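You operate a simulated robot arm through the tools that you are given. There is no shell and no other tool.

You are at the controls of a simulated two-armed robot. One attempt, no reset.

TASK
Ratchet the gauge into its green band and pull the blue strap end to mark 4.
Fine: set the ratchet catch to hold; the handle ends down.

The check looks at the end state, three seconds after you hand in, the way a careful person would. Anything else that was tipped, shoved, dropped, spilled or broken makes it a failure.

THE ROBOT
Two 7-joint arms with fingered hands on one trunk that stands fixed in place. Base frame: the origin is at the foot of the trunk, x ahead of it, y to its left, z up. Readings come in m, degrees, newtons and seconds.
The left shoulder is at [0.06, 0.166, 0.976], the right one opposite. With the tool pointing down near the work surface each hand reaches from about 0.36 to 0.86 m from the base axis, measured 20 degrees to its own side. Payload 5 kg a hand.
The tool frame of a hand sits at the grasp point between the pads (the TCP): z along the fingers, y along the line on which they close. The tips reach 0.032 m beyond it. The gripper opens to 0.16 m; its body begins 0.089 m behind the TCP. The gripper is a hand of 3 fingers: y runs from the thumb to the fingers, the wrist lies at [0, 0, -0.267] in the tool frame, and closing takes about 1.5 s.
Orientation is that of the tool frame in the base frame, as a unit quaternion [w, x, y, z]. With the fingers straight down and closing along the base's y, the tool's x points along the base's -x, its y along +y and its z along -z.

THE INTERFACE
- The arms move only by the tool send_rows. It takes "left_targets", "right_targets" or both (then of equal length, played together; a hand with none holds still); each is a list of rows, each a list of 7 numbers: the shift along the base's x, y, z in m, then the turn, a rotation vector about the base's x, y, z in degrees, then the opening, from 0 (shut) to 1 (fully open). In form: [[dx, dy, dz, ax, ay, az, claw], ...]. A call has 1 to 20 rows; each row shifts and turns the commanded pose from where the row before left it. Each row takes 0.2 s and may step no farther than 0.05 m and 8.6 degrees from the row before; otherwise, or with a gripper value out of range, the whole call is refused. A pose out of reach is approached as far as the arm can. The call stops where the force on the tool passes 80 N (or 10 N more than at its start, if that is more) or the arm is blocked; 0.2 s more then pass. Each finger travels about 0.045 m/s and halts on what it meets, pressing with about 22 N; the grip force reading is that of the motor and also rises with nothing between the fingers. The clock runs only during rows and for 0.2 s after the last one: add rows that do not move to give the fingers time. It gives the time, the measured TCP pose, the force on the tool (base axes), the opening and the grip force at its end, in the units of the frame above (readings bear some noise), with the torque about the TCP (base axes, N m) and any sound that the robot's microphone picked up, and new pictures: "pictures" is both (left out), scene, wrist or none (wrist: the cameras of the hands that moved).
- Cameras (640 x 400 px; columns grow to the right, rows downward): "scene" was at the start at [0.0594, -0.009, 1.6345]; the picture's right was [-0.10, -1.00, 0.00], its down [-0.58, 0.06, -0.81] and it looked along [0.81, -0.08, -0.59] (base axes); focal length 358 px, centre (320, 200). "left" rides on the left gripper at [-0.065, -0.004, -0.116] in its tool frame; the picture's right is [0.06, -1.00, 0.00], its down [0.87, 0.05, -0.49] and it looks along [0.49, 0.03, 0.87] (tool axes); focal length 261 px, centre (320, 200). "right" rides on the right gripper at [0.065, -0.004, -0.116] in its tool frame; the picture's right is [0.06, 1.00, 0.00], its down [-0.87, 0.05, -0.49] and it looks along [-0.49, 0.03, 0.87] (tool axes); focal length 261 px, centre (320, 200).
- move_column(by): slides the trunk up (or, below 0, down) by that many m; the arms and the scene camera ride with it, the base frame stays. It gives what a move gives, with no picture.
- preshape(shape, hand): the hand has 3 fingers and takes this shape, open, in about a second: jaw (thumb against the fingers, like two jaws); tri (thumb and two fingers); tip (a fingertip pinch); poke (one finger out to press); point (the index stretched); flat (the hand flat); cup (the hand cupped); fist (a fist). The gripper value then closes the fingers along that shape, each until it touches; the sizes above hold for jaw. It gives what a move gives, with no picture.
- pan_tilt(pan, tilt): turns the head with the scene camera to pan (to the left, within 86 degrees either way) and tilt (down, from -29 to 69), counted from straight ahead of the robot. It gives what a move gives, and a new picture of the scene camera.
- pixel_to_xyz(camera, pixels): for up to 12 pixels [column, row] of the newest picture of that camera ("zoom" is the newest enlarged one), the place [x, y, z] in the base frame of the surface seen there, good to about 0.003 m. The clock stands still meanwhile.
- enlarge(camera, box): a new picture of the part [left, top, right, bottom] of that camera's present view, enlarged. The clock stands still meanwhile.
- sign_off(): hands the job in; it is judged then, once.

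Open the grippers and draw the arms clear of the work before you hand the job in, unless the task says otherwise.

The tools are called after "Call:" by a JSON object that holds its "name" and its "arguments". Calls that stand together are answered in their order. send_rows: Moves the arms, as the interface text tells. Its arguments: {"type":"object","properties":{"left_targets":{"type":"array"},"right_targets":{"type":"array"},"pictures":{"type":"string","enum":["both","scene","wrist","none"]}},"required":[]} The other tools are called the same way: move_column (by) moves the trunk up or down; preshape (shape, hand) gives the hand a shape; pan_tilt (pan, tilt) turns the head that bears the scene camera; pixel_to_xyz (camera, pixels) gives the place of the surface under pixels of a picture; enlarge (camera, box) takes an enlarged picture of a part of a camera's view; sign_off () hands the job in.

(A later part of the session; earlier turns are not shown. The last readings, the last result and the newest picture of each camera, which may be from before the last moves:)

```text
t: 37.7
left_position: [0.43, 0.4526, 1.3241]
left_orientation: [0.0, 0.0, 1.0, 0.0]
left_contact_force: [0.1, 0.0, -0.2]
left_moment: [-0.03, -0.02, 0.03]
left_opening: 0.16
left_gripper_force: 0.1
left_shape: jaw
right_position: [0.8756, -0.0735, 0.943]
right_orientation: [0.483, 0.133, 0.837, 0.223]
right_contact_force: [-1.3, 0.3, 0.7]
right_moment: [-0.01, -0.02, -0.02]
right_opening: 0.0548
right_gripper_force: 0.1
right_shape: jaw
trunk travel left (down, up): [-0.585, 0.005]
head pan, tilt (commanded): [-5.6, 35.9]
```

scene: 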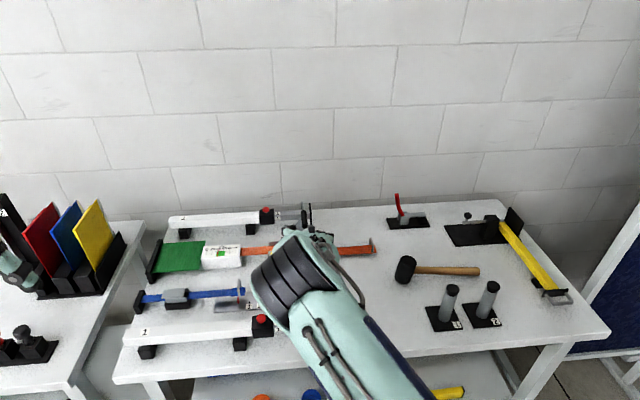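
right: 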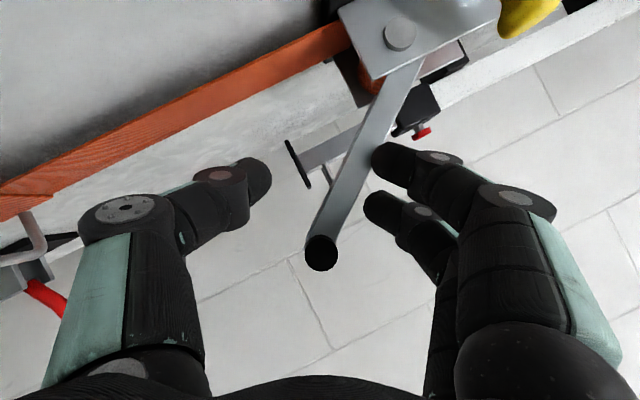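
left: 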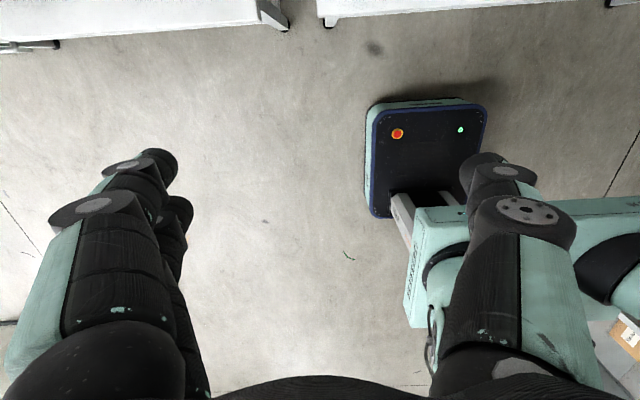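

The handle is at roughly 43°. I start the third up-stroke (45° of hand turn, of which about 19° is taken up before the thumb meets the bar).

Call:
{"name": "send_rows", "arguments": {"right_targets": [[0, 0.0087, 0.0103, -7.5, 0, 0, 0.34], [0, 0.0099, 0.009, -7.5, 0, 0, 0.34], [0, 0.011, 0.0076, -7.5, 0, 0, 0.34], [0, 0.012, 0.0062, -7.5, 0, 0, 0.34], [0, 0.0126, 0.0045, -7.5, 0, 0, 0.34], [0, 0.0131, 0.0028, -7.5, 0, 0, 0.34], [0, 0, 0, 0, 0, 0, 0.34]], "pictures": "both"}}

Call:
{"name": "enlarge", "arguments": {"camera": "scene", "box": [190, 235, 254, 275]}}

```text
t: 39.3
left_position: [0.4306, 0.452, 1.3241]
left_orientation: [0.0, 0.0, 1.0, 0.0]
left_contact_force: [0.5, -0.2, 0.8]
left_moment: [0.0, -0.01, 0.02]
left_opening: 0.1599
left_gripper_force: 0.1
left_shape: jaw
right_position: [0.8764, -0.0052, 0.9832]
right_orientation: [0.498, -0.062, 0.857, -0.116]
right_contact_force: [-1.7, -3.5, -2.7]
right_moment: [0.1, -0.02, -0.13]
right_opening: 0.0562
right_gripper_force: 0.1
right_shape: jaw
trunk travel left (down, up): [-0.585, 0.005]
head pan, tilt (commanded): [-5.6, 35.9]
```

scene: 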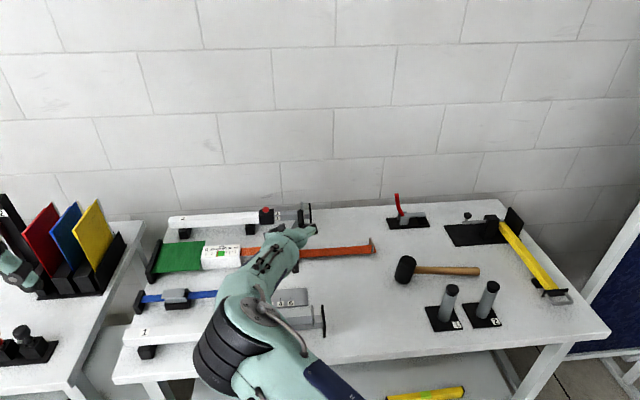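
right: 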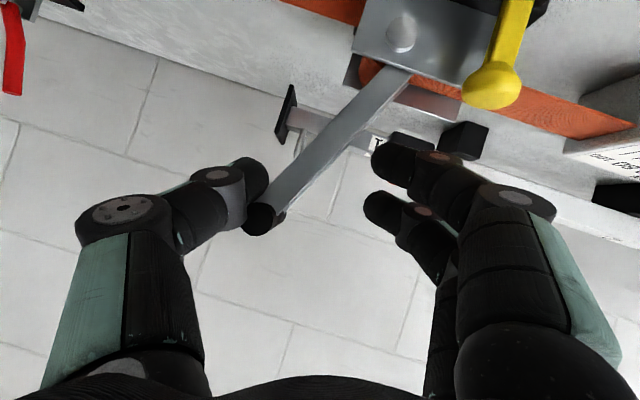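

```text
10.00 times, centred on (222, 255) of scene
```

zoom: 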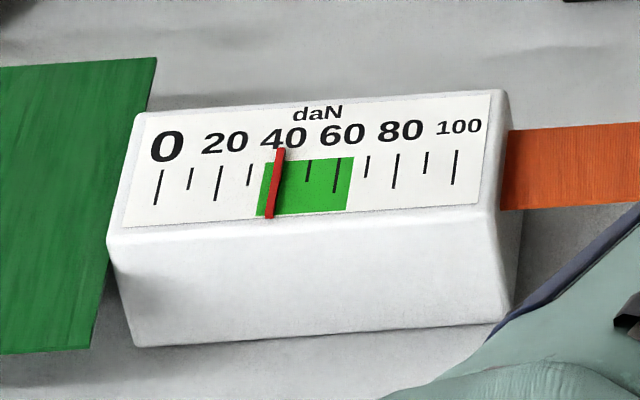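

Still about 39; the tooth has not clicked yet. I continue up 15° (knob at (492, 85) stays clear of the index).

Call:
{"name": "send_rows", "arguments": {"right_targets": [[0, 0.0134, 0.0012, -7.5, 0, 0, 0.34], [0, 0.0134, -0.0007, -7.5, 0, 0, 0.34], [0, 0, 0, 0, 0, 0, 0.34]], "pictures": "both"}}

Call:
{"name": "enlarge", "arguments": {"camera": "scene", "box": [190, 235, 254, 275]}}

```text
t: 40.1
left_position: [0.4302, 0.4506, 1.3254]
left_orientation: [-0.001, 0.0, 1.0, -0.001]
left_contact_force: [0.3, 0.0, 0.0]
left_moment: [0.02, 0.02, 0.01]
left_opening: 0.1598
left_gripper_force: 0.0
left_shape: jaw
right_position: [0.8766, 0.0207, 0.9834]
right_orientation: [0.485, -0.127, 0.835, -0.226]
right_contact_force: [-3.3, -4.5, -2.2]
right_moment: [0.17, -0.05, -0.12]
right_opening: 0.0566
right_gripper_force: 0.1
right_shape: jaw
trunk travel left (down, up): [-0.585, 0.005]
head pan, tilt (commanded): [-5.6, 35.9]
```

scene: 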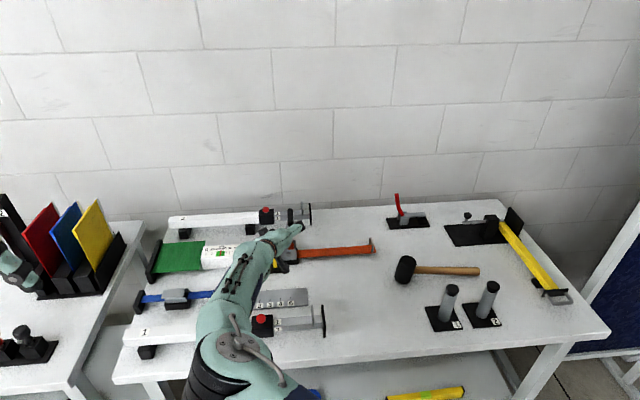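
right: 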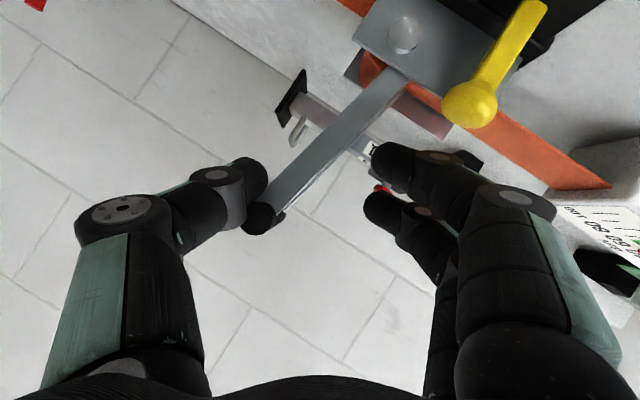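

```text
10.00 times, centred on (222, 255) of scene
```

zoom: 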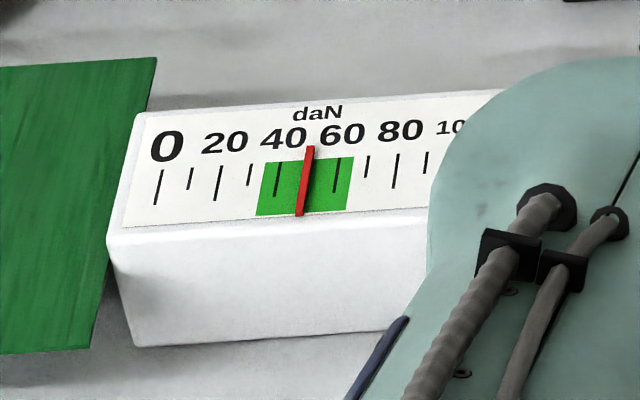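

The pointer is now about 49, mid-band. I swing the handle back down around the hub.

Call:
{"name": "send_rows", "arguments": {"right_targets": [[0, -0.0134, 0.0007, 7.5, 0, 0, 0.34], [0, -0.0134, -0.0012, 7.5, 0, 0, 0.34], [0, -0.0131, -0.0028, 7.5, 0, 0, 0.34], [0, -0.0126, -0.0045, 7.5, 0, 0, 0.34], [0, -0.012, -0.0062, 7.5, 0, 0, 0.34], [0, -0.011, -0.0076, 7.5, 0, 0, 0.34], [0, -0.0099, -0.009, 7.5, 0, 0, 0.34], [0, -0.0087, -0.0103, 7.5, 0, 0, 0.34], [0, -0.0073, -0.0113, 7.5, 0, 0, 0.34], [0, 0, 0, 0, 0, 0, 0.34]], "pictures": "both"}}

Call:
{"name": "enlarge", "arguments": {"camera": "scene", "box": [190, 235, 254, 275]}}

```text
t: 42.3
left_position: [0.4291, 0.4525, 1.3237]
left_orientation: [0.0, -0.001, 1.0, 0.0]
left_contact_force: [-1.0, 0.2, 0.0]
left_moment: [-0.03, 0.02, -0.01]
left_opening: 0.1599
left_gripper_force: 0.1
left_shape: jaw
right_position: [0.878, -0.0796, 0.9308]
right_orientation: [0.473, 0.165, 0.82, 0.276]
right_contact_force: [-0.7, 0.5, -0.6]
right_moment: [0.03, 0.02, 0.01]
right_opening: 0.0546
right_gripper_force: 0.0
right_shape: jaw
trunk travel left (down, up): [-0.585, 0.005]
head pan, tilt (commanded): [-5.6, 35.9]
```

scene: 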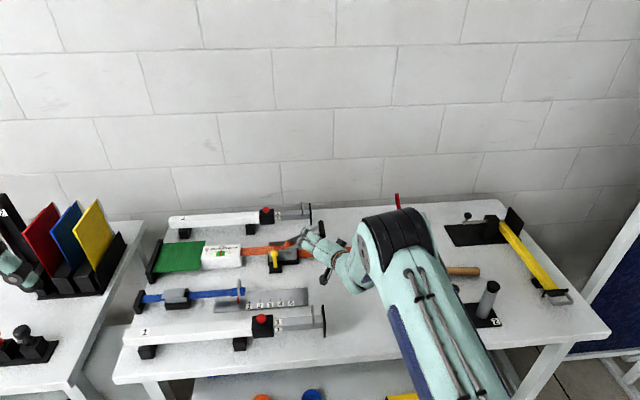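
right: 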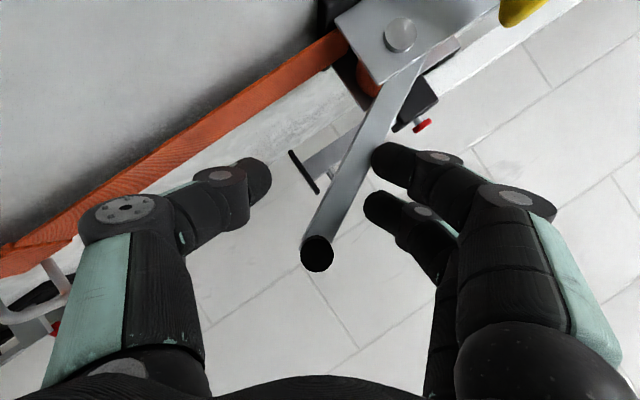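

```text
10.00 times, centred on (222, 255) of scene
```

zoom: 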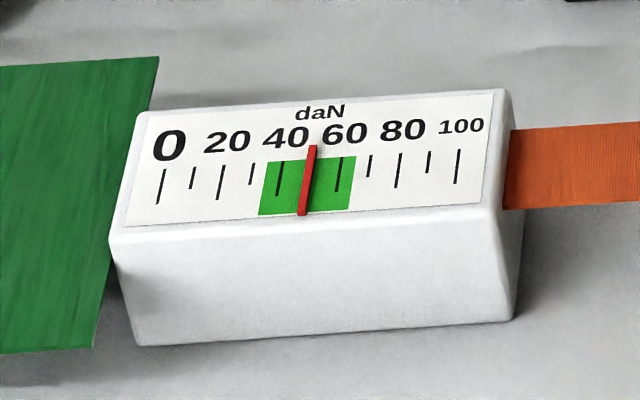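

The gauge holds at 49. I lower a little more, then slide the hand out along -x, to come back above the bar and press it fully down.

Call:
{"name": "send_rows", "arguments": {"right_targets": [[0, -0.0057, -0.0121, 7.5, 0, 0, 0.34], [0, 0, 0.003, 0, 0, 0, 0.36], [-0.03, 0, 0, 0, 0, 0, 0.36], [-0.04, 0, 0, 0, 0, 0, 0.36], [-0.01, 0, 0.045, 0, 0, 0, 0.3], [0, 0, 0.045, -8, 0, 0, 0.2], [0, 0, 0.01, -8, 0, 0, 0.1], [0, 0, 0, -8, 0, 0, 0], [0, 0, 0, -8, 0, 0, 0], [0, 0, 0, -8, 0, 0, 0], [0, 0, 0, -5, 0, 0, 0], [0, 0, 0, 0, 0, 0, 0]], "pictures": "both"}}

Call:
{"name": "enlarge", "arguments": {"camera": "scene", "box": [190, 205, 350, 305]}}

```text
t: 44.9
left_position: [0.4305, 0.4506, 1.3239]
left_orientation: [0.0, 0.0, 1.0, 0.0]
left_contact_force: [0.0, 0.3, 0.1]
left_moment: [0.01, 0.01, 0.0]
left_opening: 0.1599
left_gripper_force: 0.0
left_shape: jaw
right_position: [0.7967, -0.0854, 1.0215]
right_orientation: [0.501, 0.005, 0.866, -0.004]
right_contact_force: [0.0, -0.8, -0.2]
right_moment: [0.0, -0.01, 0.02]
right_opening: 0.0
right_gripper_force: 21.6
right_shape: jaw
trunk travel left (down, up): [-0.585, 0.005]
head pan, tilt (commanded): [-5.6, 35.9]
```

scene: 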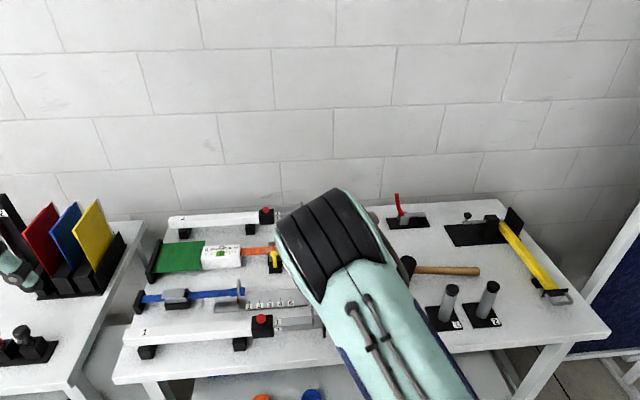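
right: 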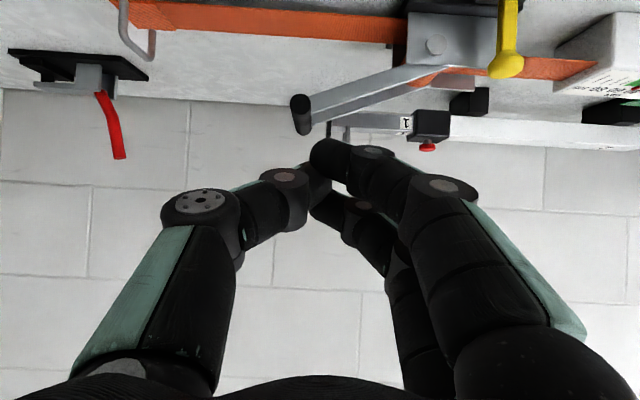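

```text
4.00 times, centred on (270, 255) of scene
```

zoom: 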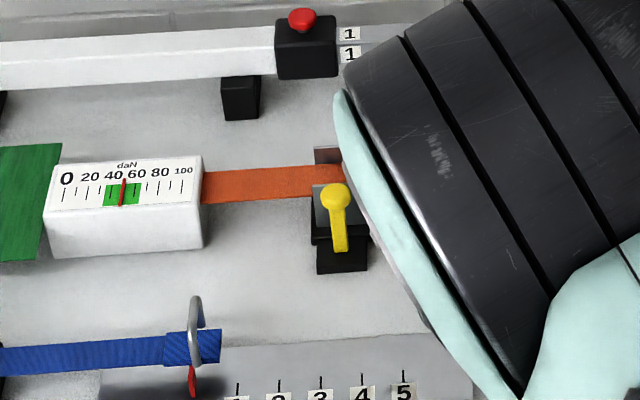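

The bar's near end is at (300, 105). I measure it and the closed finger tips.

Call:
{"name": "pixel_to_xyz", "arguments": {"camera": "right", "pixels": [[300, 103], [303, 125], [345, 98], [320, 150], [330, 160], [433, 45]]}}

```text
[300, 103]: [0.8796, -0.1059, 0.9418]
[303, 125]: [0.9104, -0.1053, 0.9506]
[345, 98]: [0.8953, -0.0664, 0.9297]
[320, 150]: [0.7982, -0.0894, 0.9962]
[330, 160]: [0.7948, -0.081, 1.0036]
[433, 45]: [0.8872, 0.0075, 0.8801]
```

The bar sits at (y -0.106, z 0.942), about 27° up. I bring the closed fingers above the bar's near end and press down along its arc.

Call:
{"name": "send_rows", "arguments": {"right_targets": [[0.03, -0.0266, -0.01, 0, 0, 0, 0], [0.035, 0, 0, 0, 0, 0, 0], [0.0163, 0, 0, 0, 0, 0, 0], [0, 0, -0.0165, 0, 0, 0, 0], [0, -0.001, -0.01, 0, 0, 0, 0], [0, -0.004, -0.012, 0, 0, 0, 0], [0, -0.004, -0.012, 0, 0, 0, 0], [0, -0.003, -0.012, 0, 0, 0, 0], [0, 0, 0, 0, 0, 0, 0]], "pictures": "wrist"}}

```text
t: 46.9
left_position: [0.4303, 0.4523, 1.3246]
left_orientation: [0.0, 0.0, 1.0, 0.0]
left_contact_force: [-0.3, 0.3, 0.2]
left_moment: [-0.01, -0.04, -0.03]
left_opening: 0.1597
left_gripper_force: 0.1
left_shape: jaw
right_position: [0.8768, -0.124, 0.9496]
right_orientation: [0.501, 0.004, 0.865, -0.003]
right_contact_force: [-0.7, -0.7, 0.1]
right_moment: [-0.04, 0.03, -0.04]
right_opening: 0.0
right_gripper_force: 22.3
right_shape: jaw
trunk travel left (down, up): [-0.585, 0.005]
head pan, tilt (commanded): [-5.6, 35.9]
```

right: 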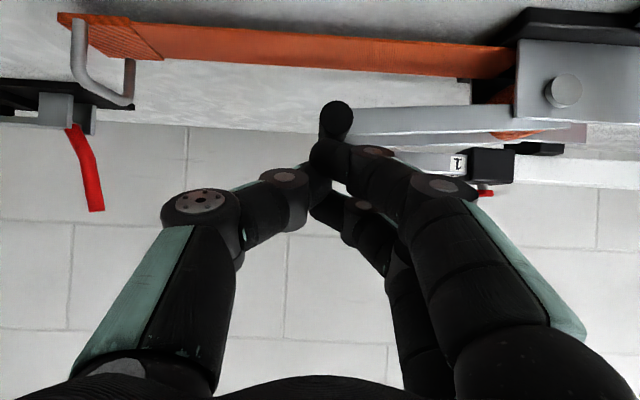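

The handle follows down with almost no force; it is nearly flat now. I press further in small steps until it meets its stop.

Call:
{"name": "send_rows", "arguments": {"right_targets": [[0, -0.001, -0.006, 0, 0, 0, 0], [0, 0, -0.005, 0, 0, 0, 0], [0, 0, -0.003, 0, 0, 0, 0], [0, 0, 0, 0, 0, 0, 0]], "pictures": "wrist"}}

Call:
{"name": "pixel_to_xyz", "arguments": {"camera": "right", "pixels": [[336, 110], [336, 120], [420, 118], [560, 88]]}}

```text
t: 47.9
left_position: [0.4301, 0.4522, 1.3235]
left_orientation: [0.001, 0.001, 1.0, 0.0]
left_contact_force: [-0.1, 0.4, 0.5]
left_moment: [0.0, 0.03, 0.02]
left_opening: 0.1597
left_gripper_force: 0.0
left_shape: jaw
right_position: [0.8779, -0.1261, 0.9372]
right_orientation: [0.502, 0.004, 0.865, -0.003]
right_contact_force: [1.4, -0.1, 6.0]
right_moment: [0.0, -0.12, -0.01]
right_opening: 0.0002
right_gripper_force: 21.7
right_shape: jaw
trunk travel left (down, up): [-0.585, 0.005]
head pan, tilt (commanded): [-5.6, 35.9]
```

right: 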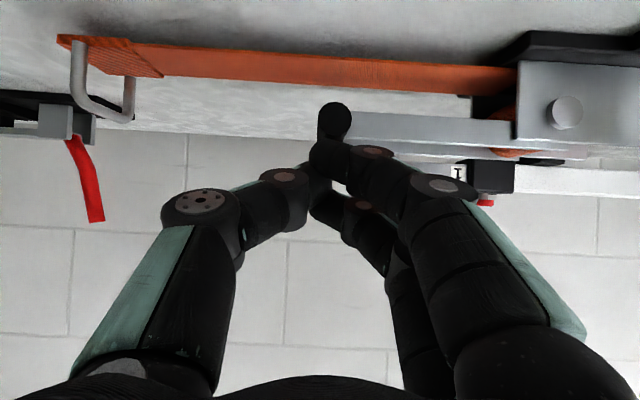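

```text
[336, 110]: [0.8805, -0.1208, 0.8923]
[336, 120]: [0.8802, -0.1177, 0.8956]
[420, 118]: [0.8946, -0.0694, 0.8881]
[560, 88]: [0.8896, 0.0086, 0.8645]
```

Contact force of 6 N: the handle is at its stop (bar z ≈ 0.894 as at the start). I lift off and draw the right arm clear.

Call:
{"name": "send_rows", "arguments": {"right_targets": [[0, 0, 0.02, 0, 0, 0, 0], [-0.01, 0, 0.045, 0, 0, 0, 0], [-0.04, 0, 0.02, 0, 0, 0, 0], [-0.045, -0.01, 0.01, 0, 0, 0, 0], [-0.045, -0.015, 0.01, 0, 8, 0, 0], [-0.04, -0.02, 0.015, 0, 8, 0, 0], [-0.04, -0.02, 0.015, 0, 8, 0, 0], [-0.03, -0.03, 0.015, 0, 8, 0, 0], [-0.03, -0.03, 0.015, 0, 8, 0, 0.3], [-0.03, -0.03, 0.02, 0, 8, 0, 0.6], [-0.02, -0.03, 0.02, 0, 8, 0, 1], [0, 0, 0, 0, 0, 0, 1], [0, 0, 0, 0, 0, 0, 1]], "pictures": "both"}}

Call:
{"name": "enlarge", "arguments": {"camera": "scene", "box": [190, 205, 350, 305]}}

```text
t: 50.7
left_position: [0.4302, 0.4524, 1.325]
left_orientation: [0.001, -0.001, 1.0, 0.0]
left_contact_force: [-0.3, 0.2, 0.1]
left_moment: [-0.03, -0.03, 0.01]
left_opening: 0.1599
left_gripper_force: 0.1
left_shape: jaw
right_position: [0.5484, -0.3104, 1.1404]
right_orientation: [0.036, 0.002, 0.999, -0.003]
right_contact_force: [0.1, 0.2, -0.3]
right_moment: [0.01, 0.0, 0.0]
right_opening: 0.0863
right_gripper_force: 0.1
right_shape: jaw
trunk travel left (down, up): [-0.585, 0.005]
head pan, tilt (commanded): [-5.6, 35.9]
```

scene: 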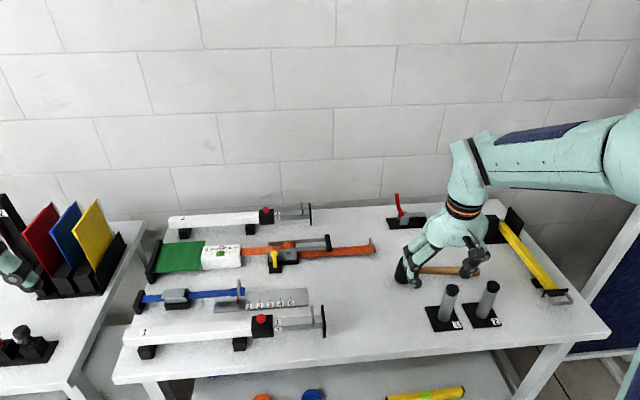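
right: 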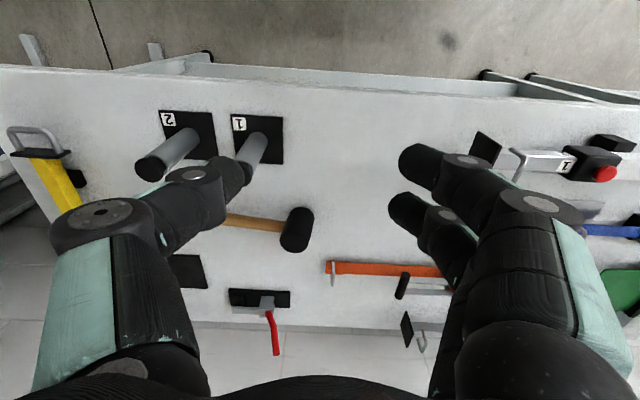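

```text
4.00 times, centred on (270, 255) of scene
```

zoom: 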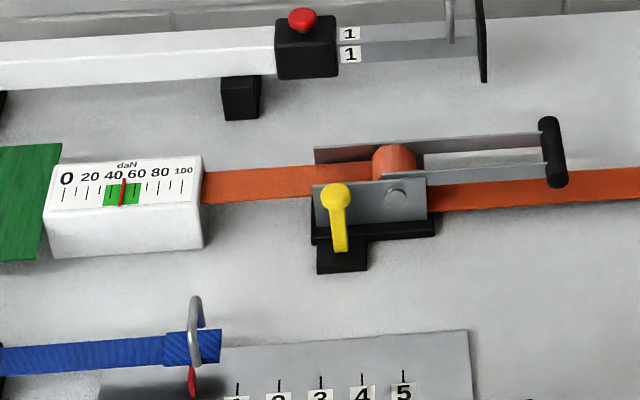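

The ratchet is done: gauge mid-green, catch upright, handle flat. Now the blue strap: I zoom on the ring at about (238, 290) to measure it.

Call:
{"name": "enlarge", "arguments": {"camera": "scene", "box": [210, 265, 306, 325]}}

Call:
{"name": "pixel_to_xyz", "arguments": {"camera": "zoom", "pixels": [[183, 60], [190, 75], [180, 100], [192, 110], [180, 140], [160, 140], [220, 140], [180, 200], [290, 205], [540, 185], [470, 190], [360, 250]]}}

```text
6.67 times, centred on (258, 295) of scene
```

zoom: 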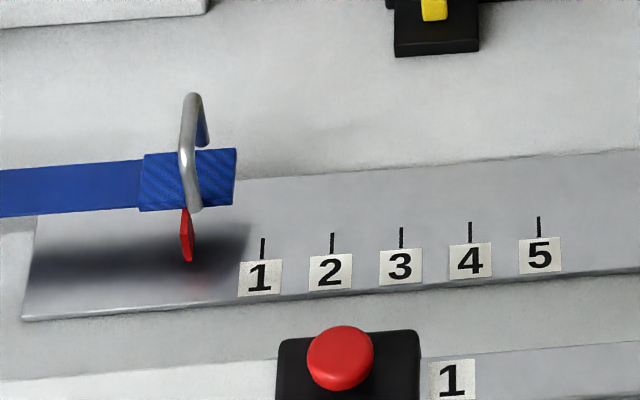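

```text
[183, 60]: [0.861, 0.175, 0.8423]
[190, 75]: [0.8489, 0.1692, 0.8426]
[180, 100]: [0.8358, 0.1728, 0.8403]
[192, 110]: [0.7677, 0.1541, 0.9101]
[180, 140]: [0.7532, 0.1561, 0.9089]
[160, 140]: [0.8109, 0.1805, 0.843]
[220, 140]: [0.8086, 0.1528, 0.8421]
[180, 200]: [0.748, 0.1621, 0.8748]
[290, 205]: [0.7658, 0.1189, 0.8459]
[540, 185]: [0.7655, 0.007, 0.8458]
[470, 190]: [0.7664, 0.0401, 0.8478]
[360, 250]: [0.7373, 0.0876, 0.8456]
```

Call:
{"name": "pixel_to_xyz", "arguments": {"camera": "zoom", "pixels": [[193, 97], [205, 140], [186, 150], [188, 175], [193, 203], [185, 225], [187, 258], [188, 240], [263, 240], [470, 222], [470, 240], [470, 232]]}}

```text
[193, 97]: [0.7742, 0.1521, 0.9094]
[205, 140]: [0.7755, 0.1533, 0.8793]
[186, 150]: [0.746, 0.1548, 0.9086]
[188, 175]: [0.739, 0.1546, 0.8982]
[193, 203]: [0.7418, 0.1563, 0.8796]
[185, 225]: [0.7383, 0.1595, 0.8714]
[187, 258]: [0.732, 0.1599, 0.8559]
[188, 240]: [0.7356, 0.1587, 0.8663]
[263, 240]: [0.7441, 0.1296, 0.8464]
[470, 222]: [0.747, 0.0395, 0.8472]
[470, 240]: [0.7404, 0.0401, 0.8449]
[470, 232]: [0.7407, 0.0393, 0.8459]
```

The ring's top bar is at x 0.744–0.775, y ≈ 0.154, z ≈ 0.906, pointer at y ≈ 0.158, mark 4 at y ≈ 0.0397. I bring the left hand above the ring.

Call:
{"name": "send_rows", "arguments": {"left_targets": [[0.0297, -0.0271, -0.0225, 0, 0, 0, 0.8], [0.0297, -0.0271, -0.0225, 0, 0, 0, 0.6], [0.0297, -0.0271, -0.0225, 0, 0, 0, 0.5], [0.0297, -0.0271, -0.0225, 0, 0, 0, 0.5], [0.0297, -0.0271, -0.0225, 0, 0, 0, 0.5], [0.0297, -0.0271, -0.0225, 0, 0, 0, 0.5], [0.0297, -0.0271, -0.0225, 0, 0, 0, 0.5], [0.0297, -0.0271, -0.0225, 0, 0, 0, 0.5], [0.0297, -0.0271, -0.0225, 0, 0, 0, 0.5], [0.0297, -0.0271, -0.0225, 0, 0, 0, 0.5], [0.03, -0.0272, -0.025, 0, 0, 0, 0.5], [0, 0, 0, 0, 0, 0, 0.5]], "pictures": "both"}}

```text
t: 53.3
left_position: [0.7577, 0.1536, 1.0742]
left_orientation: [0.001, -0.001, 1.0, 0.0]
left_contact_force: [-0.1, -0.6, -0.2]
left_moment: [-0.02, 0.0, 0.0]
left_opening: 0.0805
left_gripper_force: 0.1
left_shape: jaw
right_position: [0.5474, -0.3104, 1.1411]
right_orientation: [0.036, 0.001, 0.999, -0.003]
right_contact_force: [-0.5, 0.6, 0.0]
right_moment: [-0.01, -0.02, 0.01]
right_opening: 0.1601
right_gripper_force: 0.0
right_shape: jaw
trunk travel left (down, up): [-0.585, 0.005]
head pan, tilt (commanded): [-5.6, 35.9]
```

scene: 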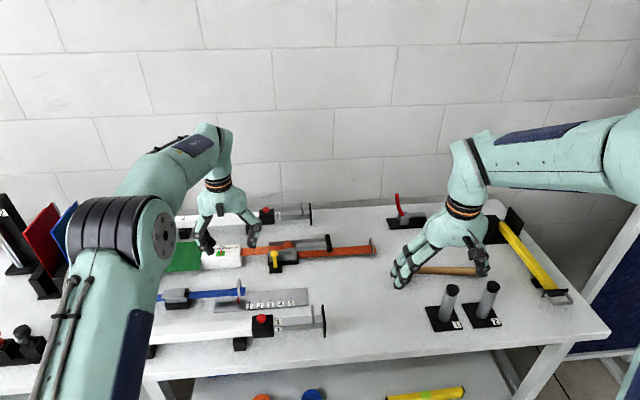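
left: 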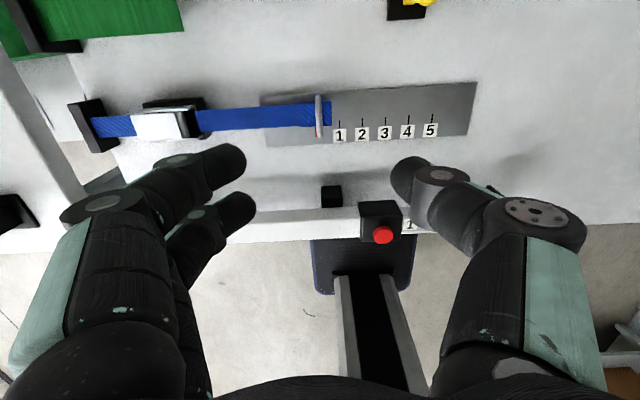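

The ring lies centred at (318, 118) between the open fingers. I descend to just above the ring height first.

Call:
{"name": "send_rows", "arguments": {"left_targets": [[0, 0, -0.04, 0, 0, 0, 0.5], [0, 0, -0.04, 0, 0, 0, 0.5], [0, 0, -0.034, 0, 0, 0, 0.5], [0, 0, 0, 0, 0, 0, 0.5]], "pictures": "both"}}

Call:
{"name": "enlarge", "arguments": {"camera": "left", "box": [220, 80, 460, 230]}}

```text
t: 54.3
left_position: [0.7577, 0.154, 0.9591]
left_orientation: [0.0, -0.001, 1.0, -0.001]
left_contact_force: [-0.1, 0.1, -0.5]
left_moment: [0.03, 0.0, -0.02]
left_opening: 0.0806
left_gripper_force: 0.1
left_shape: jaw
right_position: [0.5474, -0.311, 1.1405]
right_orientation: [0.036, 0.002, 0.999, -0.004]
right_contact_force: [-0.3, -0.1, -0.6]
right_moment: [0.01, -0.04, -0.01]
right_opening: 0.16
right_gripper_force: 0.2
right_shape: jaw
trunk travel left (down, up): [-0.585, 0.005]
head pan, tilt (commanded): [-5.6, 35.9]
```

scene: 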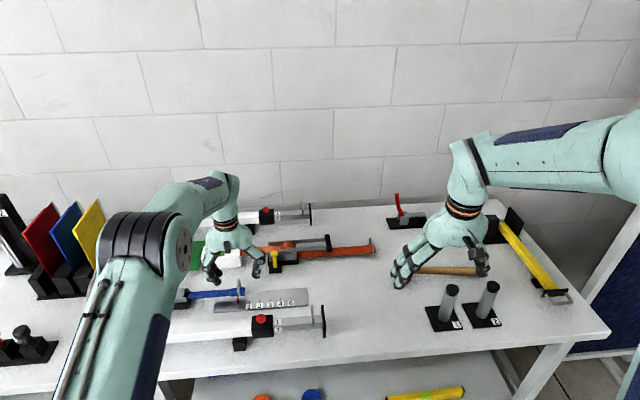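
left: 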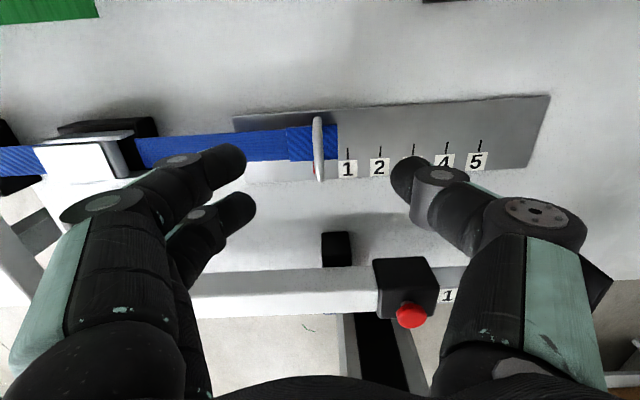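

```text
2.67 times, centred on (340, 155) of left
```

zoom: 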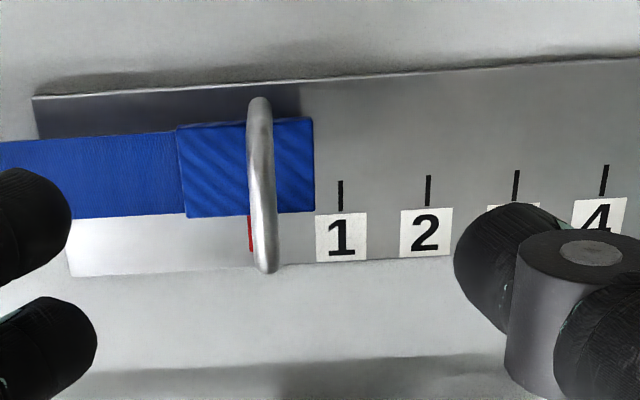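

The ring at (262, 180) in the enlarged view is well centred. I measure the ring, pointer and strap here.

Call:
{"name": "pixel_to_xyz", "arguments": {"camera": "zoom", "pixels": [[260, 110], [262, 170], [266, 260], [251, 235], [251, 245], [225, 170], [300, 160], [340, 195], [604, 180], [515, 185]]}}

```text
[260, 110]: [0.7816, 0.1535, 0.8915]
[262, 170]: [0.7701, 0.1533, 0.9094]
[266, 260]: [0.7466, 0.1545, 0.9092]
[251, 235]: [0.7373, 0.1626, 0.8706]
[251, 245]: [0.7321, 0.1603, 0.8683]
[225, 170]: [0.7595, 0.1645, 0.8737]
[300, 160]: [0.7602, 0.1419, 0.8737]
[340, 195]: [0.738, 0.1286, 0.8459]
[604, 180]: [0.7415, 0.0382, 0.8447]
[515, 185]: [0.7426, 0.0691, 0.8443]
```

I descend to z ≈ 0.915 and close the fingers on the ring's top bar.

Call:
{"name": "send_rows", "arguments": {"left_targets": [[0, 0, -0.03, 0, 0, 0, 0.5], [0, 0, -0.014, 0, 0, 0, 0.5], [0, 0, 0, 0, 0, 0, 0.3], [0, 0, 0, 0, 0, 0, 0.1], [0, 0, 0, 0, 0, 0, 0], [0, 0, 0, 0, 0, 0, 0], [0, 0, 0, 0, 0, 0, 0], [0, 0, 0, 0, 0, 0, 0]], "pictures": "both"}}

Call:
{"name": "enlarge", "arguments": {"camera": "left", "box": [220, 80, 460, 230]}}

```text
t: 56.1
left_position: [0.7569, 0.1535, 0.9141]
left_orientation: [0.0, 0.0, 1.0, 0.0]
left_contact_force: [-0.5, 1.3, -4.0]
left_moment: [0.22, 0.01, 0.05]
left_opening: 0.0002
left_gripper_force: 22.2
left_shape: jaw
right_position: [0.547, -0.3109, 1.1393]
right_orientation: [0.036, 0.002, 0.999, -0.003]
right_contact_force: [-0.4, 0.7, 1.1]
right_moment: [-0.01, 0.01, 0.03]
right_opening: 0.1598
right_gripper_force: 0.1
right_shape: jaw
trunk travel left (down, up): [-0.585, 0.005]
head pan, tilt (commanded): [-5.6, 35.9]
```

scene: 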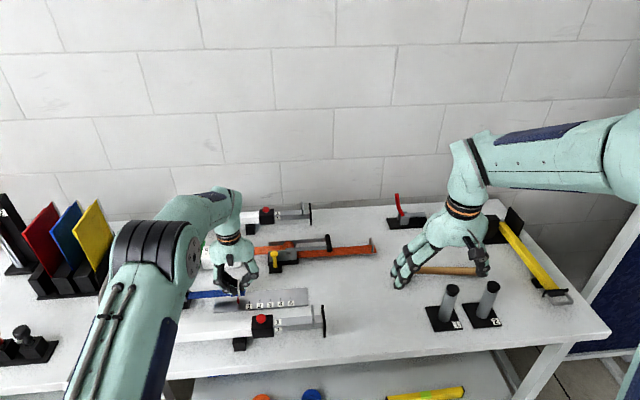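
left: 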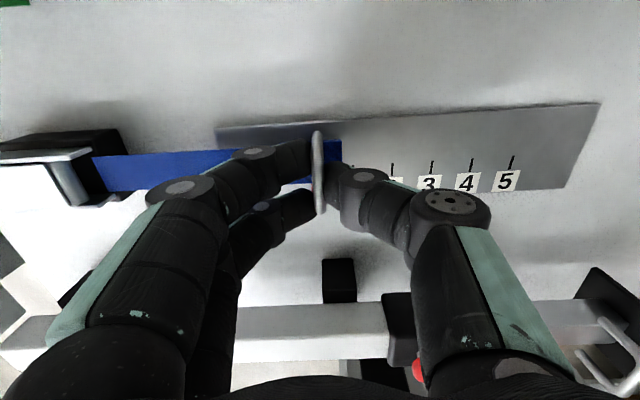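

```text
2.67 times, centred on (340, 155) of left
```

zoom: 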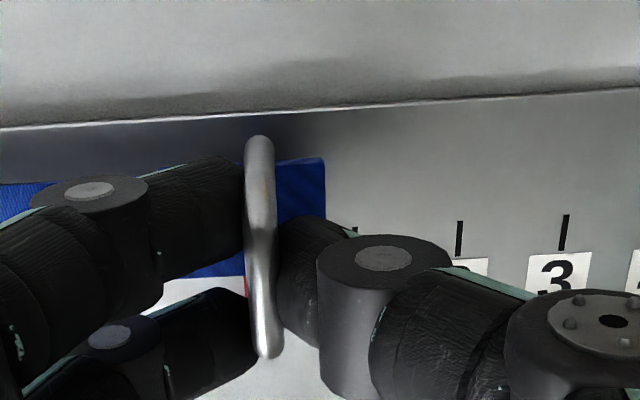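

The ring is gripped (22 N). I pull gently towards -y and watch the force.

Call:
{"name": "send_rows", "arguments": {"left_targets": [[0, -0.01, 0, 0, 0, 0, 0], [0, -0.01, 0, 0, 0, 0, 0], [0, -0.01, 0, 0, 0, 0, 0], [0, 0, 0, 0, 0, 0, 0]], "pictures": "both"}}

Call:
{"name": "enlarge", "arguments": {"camera": "scene", "box": [150, 255, 310, 355]}}

```text
t: 57.1
left_position: [0.7567, 0.1251, 0.9157]
left_orientation: [-0.001, 0.0, 1.0, 0.001]
left_contact_force: [-4.0, 2.8, -8.4]
left_moment: [0.26, 0.1, 0.1]
left_opening: 0.0
left_gripper_force: 22.0
left_shape: jaw
right_position: [0.5487, -0.3113, 1.1389]
right_orientation: [0.035, 0.003, 0.999, -0.003]
right_contact_force: [0.0, -0.3, -0.5]
right_moment: [0.0, -0.01, -0.01]
right_opening: 0.1598
right_gripper_force: 0.1
right_shape: jaw
trunk travel left (down, up): [-0.585, 0.005]
head pan, tilt (commanded): [-5.6, 35.9]
```

scene: 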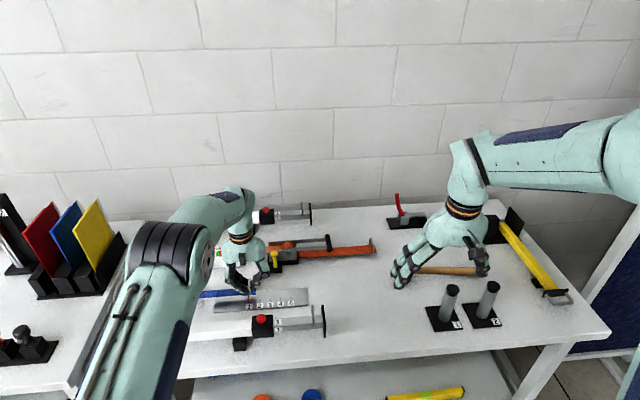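
left: 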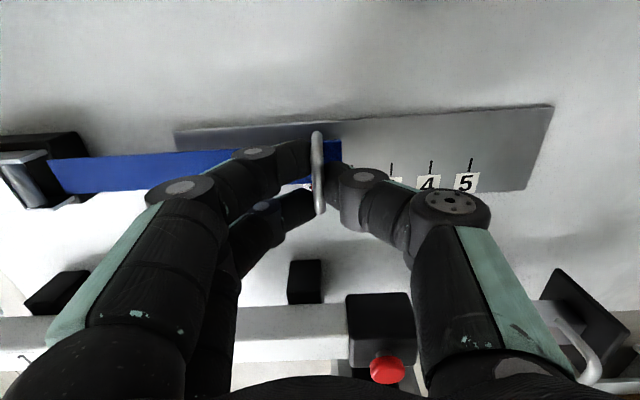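

```text
4.00 times, centred on (230, 305) of scene
```

zoom: 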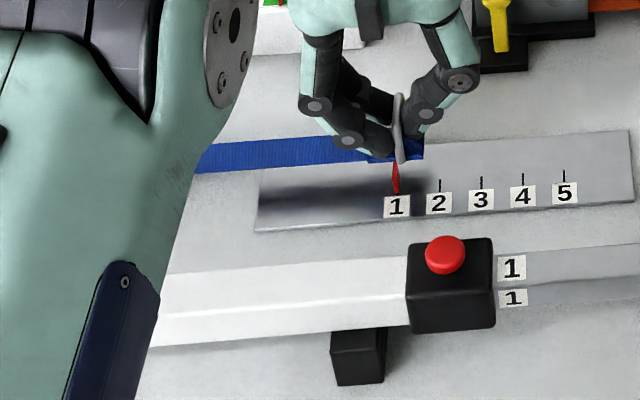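

The strap slides easily (about 3 N) and the pointer is near mark 1. I pull on most of the remaining way.

Call:
{"name": "send_rows", "arguments": {"left_targets": [[0, -0.012, -0.001, 0, 0, 0, 0], [0, -0.012, -0.001, 0, 0, 0, 0], [0, -0.012, 0, 0, 0, 0, 0], [0, -0.012, 0, 0, 0, 0, 0], [0, -0.012, 0, 0, 0, 0, 0], [0, -0.012, 0, 0, 0, 0, 0], [0, -0.008, 0, 0, 0, 0, 0], [0, 0, 0, 0, 0, 0, 0]], "pictures": "both"}}

Call:
{"name": "enlarge", "arguments": {"camera": "scene", "box": [230, 275, 310, 325]}}

```text
t: 58.9
left_position: [0.7575, 0.0446, 0.9144]
left_orientation: [-0.001, 0.0, 1.0, 0.0]
left_contact_force: [-4.1, 6.7, 0.9]
left_moment: [0.33, 0.11, 0.05]
left_opening: 0.0
left_gripper_force: 22.0
left_shape: jaw
right_position: [0.5467, -0.3104, 1.1405]
right_orientation: [0.036, 0.002, 0.999, -0.003]
right_contact_force: [0.2, 1.1, 0.5]
right_moment: [-0.03, 0.02, 0.0]
right_opening: 0.1599
right_gripper_force: 0.2
right_shape: jaw
trunk travel left (down, up): [-0.585, 0.005]
head pan, tilt (commanded): [-5.6, 35.9]
```

scene: 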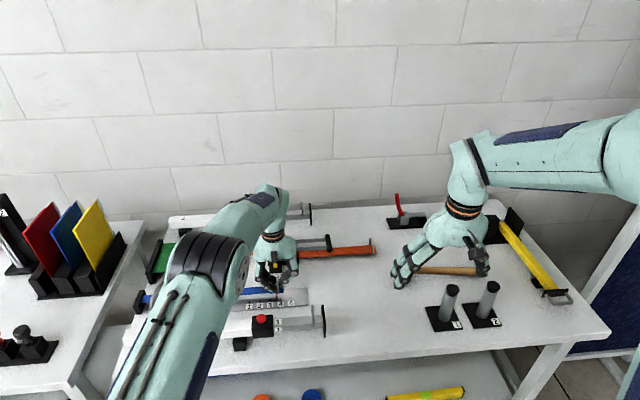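
left: 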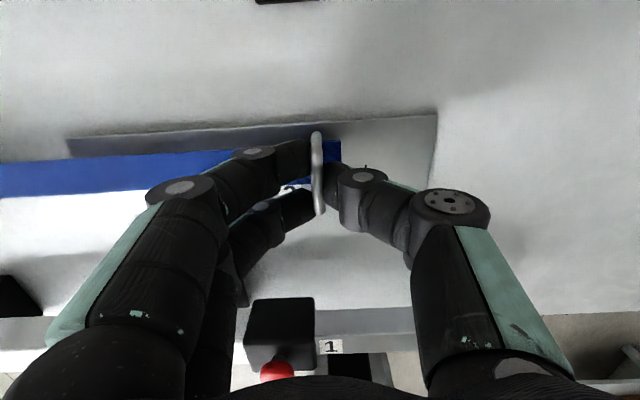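

```text
8.00 times, centred on (270, 300) of scene
```

zoom: 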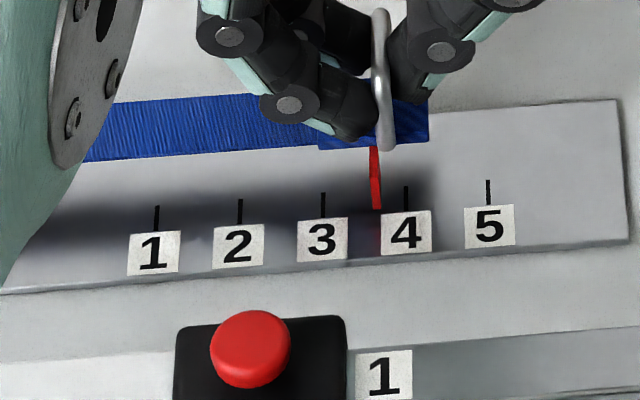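

The pointer tip (376, 208) is still short of mark 4's tick (406, 195). I measure both.

Call:
{"name": "pixel_to_xyz", "arguments": {"camera": "zoom", "pixels": [[376, 160], [375, 180], [376, 195], [377, 206], [406, 190], [406, 205], [322, 200], [488, 190]]}}

```text
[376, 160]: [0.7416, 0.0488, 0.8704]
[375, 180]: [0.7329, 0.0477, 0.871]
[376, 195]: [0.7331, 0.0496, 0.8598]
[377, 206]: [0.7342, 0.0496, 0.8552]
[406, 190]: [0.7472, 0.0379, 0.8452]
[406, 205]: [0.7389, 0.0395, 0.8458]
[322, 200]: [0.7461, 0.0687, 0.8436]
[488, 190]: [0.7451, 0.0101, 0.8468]
```

Pointer at y ≈ 0.049, mark 4 at y ≈ 0.0393. I pull another 10 mm.

Call:
{"name": "send_rows", "arguments": {"left_targets": [[0, -0.005, 0, 0, 0, 0, 0], [0, -0.005, 0, 0, 0, 0, 0], [0, 0, 0, 0, 0, 0, 0], [0, 0, 0, 0, 0, 0, 0]], "pictures": "both"}}

Call:
{"name": "enlarge", "arguments": {"camera": "scene", "box": [230, 275, 310, 325]}}

Call:
{"name": "pixel_to_xyz", "arguments": {"camera": "zoom", "pixels": [[400, 170], [400, 180], [402, 195], [403, 205], [406, 190], [406, 205]]}}

```text
t: 59.9
left_position: [0.7578, 0.0339, 0.9154]
left_orientation: [0.0, 0.0, 1.0, 0.0]
left_contact_force: [-2.2, 7.8, 0.2]
left_moment: [0.35, 0.06, 0.05]
left_opening: 0.0
left_gripper_force: 22.1
left_shape: jaw
right_position: [0.5473, -0.3103, 1.1408]
right_orientation: [0.036, 0.002, 0.999, -0.004]
right_contact_force: [-0.3, 0.4, 0.2]
right_moment: [0.0, 0.02, 0.0]
right_opening: 0.1599
right_gripper_force: 0.0
right_shape: jaw
trunk travel left (down, up): [-0.585, 0.005]
head pan, tilt (commanded): [-5.6, 35.9]
```

scene: 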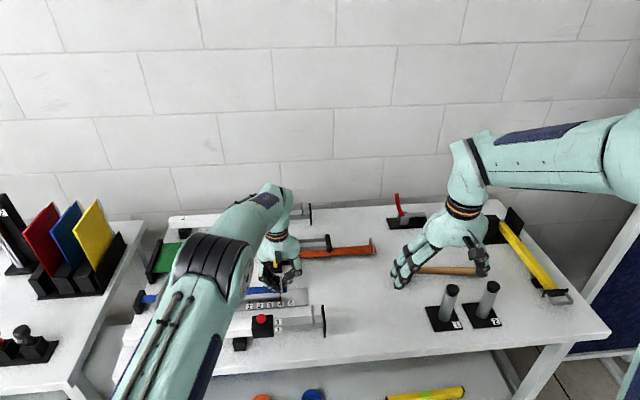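
left: 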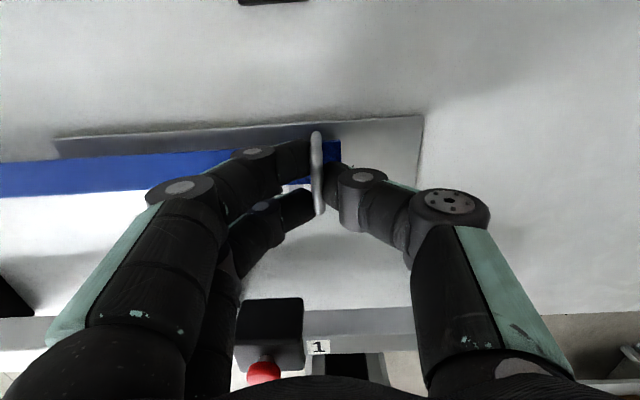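

```text
8.00 times, centred on (270, 300) of scene
```

zoom: 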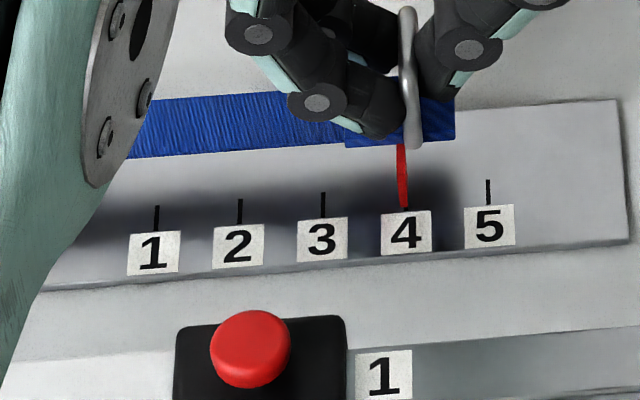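

```text
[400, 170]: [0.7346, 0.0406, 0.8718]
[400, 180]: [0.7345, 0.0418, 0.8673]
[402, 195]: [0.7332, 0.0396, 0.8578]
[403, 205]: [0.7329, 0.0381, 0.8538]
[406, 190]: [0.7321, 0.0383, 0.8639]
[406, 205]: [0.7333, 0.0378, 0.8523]
```

The pointer now covers mark 4's tick (col ≈ 405 vs 406). I open the fingers a little, in place, to see whether the strap stays.

Call:
{"name": "send_rows", "arguments": {"left_targets": [[0, 0, 0, 0, 0, 0, 0.1], [0, 0, 0, 0, 0, 0, 0.2], [0, 0, 0, 0, 0, 0, 0.3], [0, 0, 0, 0, 0, 0, 0.3], [0, 0, 0, 0, 0, 0, 0.3]], "pictures": "both"}}

Call:
{"name": "enlarge", "arguments": {"camera": "scene", "box": [230, 275, 310, 325]}}

Call:
{"name": "pixel_to_xyz", "arguments": {"camera": "zoom", "pixels": [[400, 170], [400, 180], [402, 195], [403, 205], [406, 190], [406, 205]]}}

```text
t: 61.1
left_position: [0.7578, 0.0346, 0.9148]
left_orientation: [0.0, 0.001, 1.0, 0.0]
left_contact_force: [-0.1, -0.1, -0.4]
left_moment: [0.01, -0.03, 0.02]
left_opening: 0.0476
left_gripper_force: 0.0
left_shape: jaw
right_position: [0.5473, -0.3108, 1.1398]
right_orientation: [0.036, 0.002, 0.999, -0.003]
right_contact_force: [-0.2, -0.5, -0.2]
right_moment: [-0.03, 0.01, 0.03]
right_opening: 0.1597
right_gripper_force: 0.2
right_shape: jaw
trunk travel left (down, up): [-0.585, 0.005]
head pan, tilt (commanded): [-5.6, 35.9]
```

scene: 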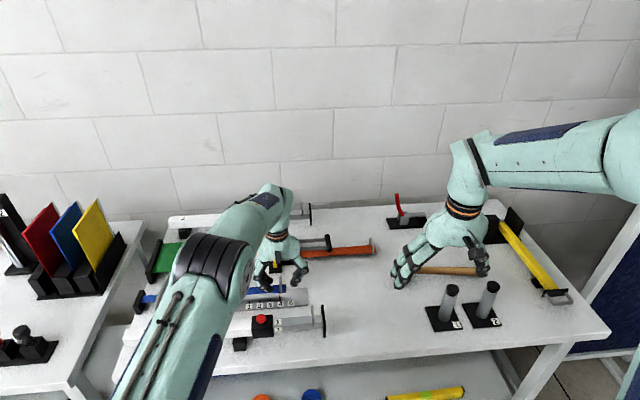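
left: 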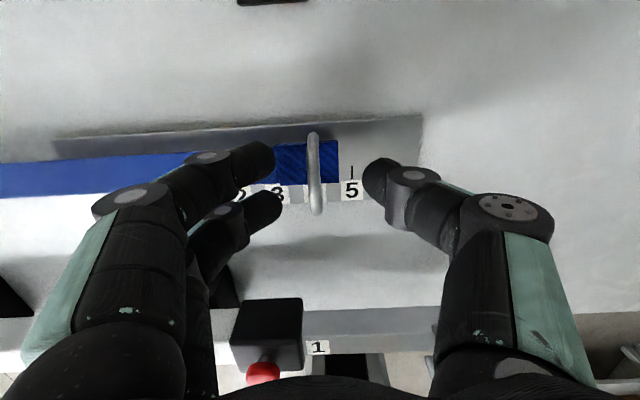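

```text
8.00 times, centred on (270, 300) of scene
```

zoom: 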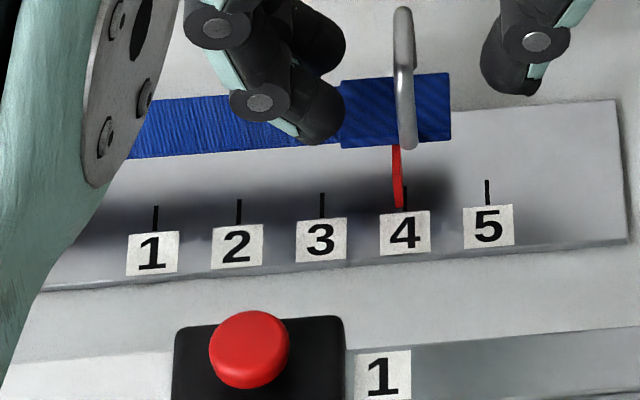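

```text
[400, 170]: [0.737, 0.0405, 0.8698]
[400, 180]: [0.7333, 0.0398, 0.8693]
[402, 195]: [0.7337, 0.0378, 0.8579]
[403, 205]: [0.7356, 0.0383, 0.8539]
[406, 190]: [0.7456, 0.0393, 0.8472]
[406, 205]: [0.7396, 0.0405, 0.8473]
```

After release the pointer crept back by under 2 mm (pointer col ≈ 398, tick col ≈ 405). I zoom in closely to judge the offset.

Call:
{"name": "enlarge", "arguments": {"camera": "scene", "box": [268, 288, 292, 303]}}

Call:
{"name": "pixel_to_xyz", "arguments": {"camera": "zoom", "pixels": [[290, 150], [310, 150], [330, 150], [290, 200], [310, 200], [330, 200], [340, 180], [350, 200], [320, 230], [300, 230]]}}

```text
16.00 times, centred on (280, 296) of scene
```

zoom: 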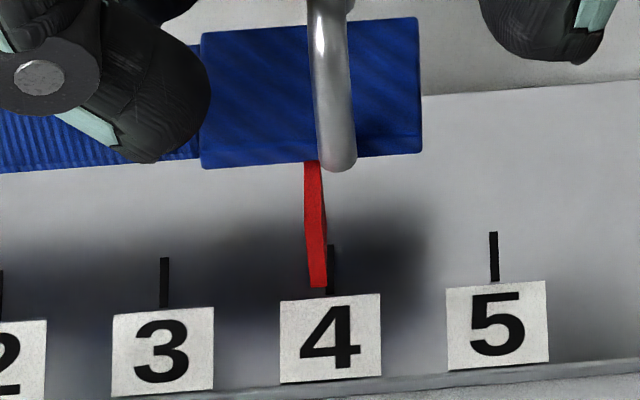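

```text
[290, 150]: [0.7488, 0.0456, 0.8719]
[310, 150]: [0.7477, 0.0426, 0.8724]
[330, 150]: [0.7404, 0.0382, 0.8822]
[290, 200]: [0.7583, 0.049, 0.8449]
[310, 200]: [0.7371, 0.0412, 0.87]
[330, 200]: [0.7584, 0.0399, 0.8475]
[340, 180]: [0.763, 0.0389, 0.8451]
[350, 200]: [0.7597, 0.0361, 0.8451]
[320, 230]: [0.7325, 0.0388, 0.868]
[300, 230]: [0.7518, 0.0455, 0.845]
```

The pointer is only about 1–2 mm short of the tick (318 vs 329 px at 165 px per 30 mm). I regrip, pull 1.8 mm more and release again.

Call:
{"name": "send_rows", "arguments": {"left_targets": [[0, 0, 0, 0, 0, 0, 0.2], [0, 0, 0, 0, 0, 0, 0], [0, 0, 0, 0, 0, 0, 0], [0, 0, 0, 0, 0, 0, 0], [0, 0, 0, 0, 0, 0, 0], [0, -0.0018, 0, 0, 0, 0, 0], [0, 0, 0, 0, 0, 0, 0], [0, 0, 0, 0, 0, 0, 0], [0, 0, 0, 0, 0, 0, 0.1], [0, 0, 0, 0, 0, 0, 0.2], [0, 0, 0, 0, 0, 0, 0.3], [0, 0, 0, 0, 0, 0, 0.4], [0, 0, 0, 0, 0, 0, 0.5], [0, 0, 0, 0, 0, 0, 0.5]], "pictures": "both"}}

Call:
{"name": "enlarge", "arguments": {"camera": "scene", "box": [268, 288, 292, 303]}}

```text
t: 64.1
left_position: [0.7575, 0.032, 0.9153]
left_orientation: [0.0, 0.0, 1.0, 0.001]
left_contact_force: [0.8, -0.1, 0.2]
left_moment: [0.0, 0.01, 0.0]
left_opening: 0.0794
left_gripper_force: 0.1
left_shape: jaw
right_position: [0.5484, -0.3113, 1.14]
right_orientation: [0.036, 0.001, 0.999, -0.003]
right_contact_force: [-0.4, 0.3, 0.0]
right_moment: [0.0, -0.01, 0.0]
right_opening: 0.16
right_gripper_force: 0.0
right_shape: jaw
trunk travel left (down, up): [-0.585, 0.005]
head pan, tilt (commanded): [-5.6, 35.9]
```

scene: 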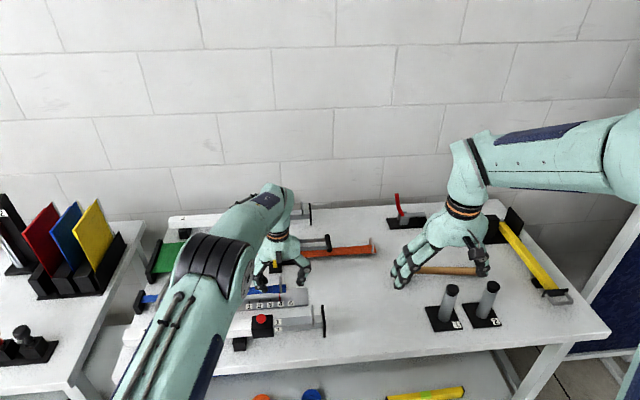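
left: 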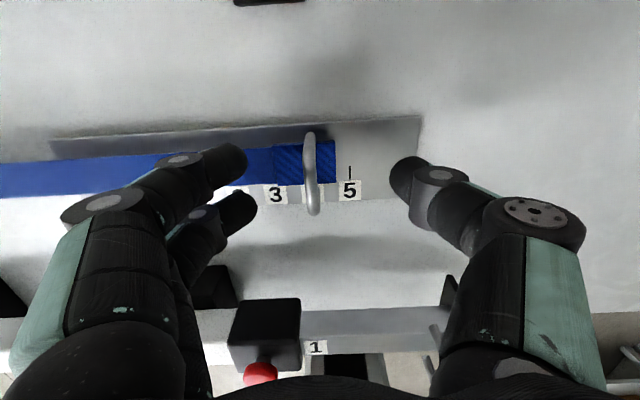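

```text
16.00 times, centred on (280, 296) of scene
```

zoom: 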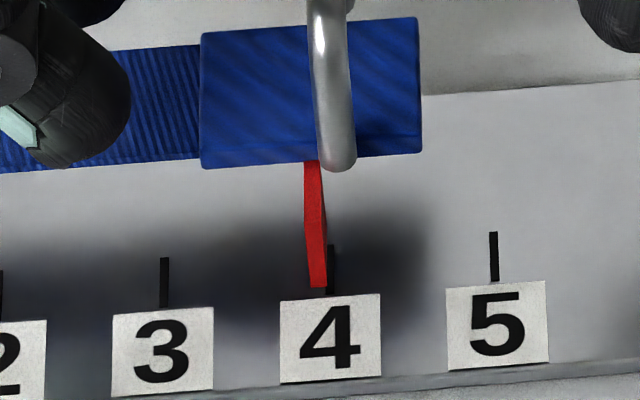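

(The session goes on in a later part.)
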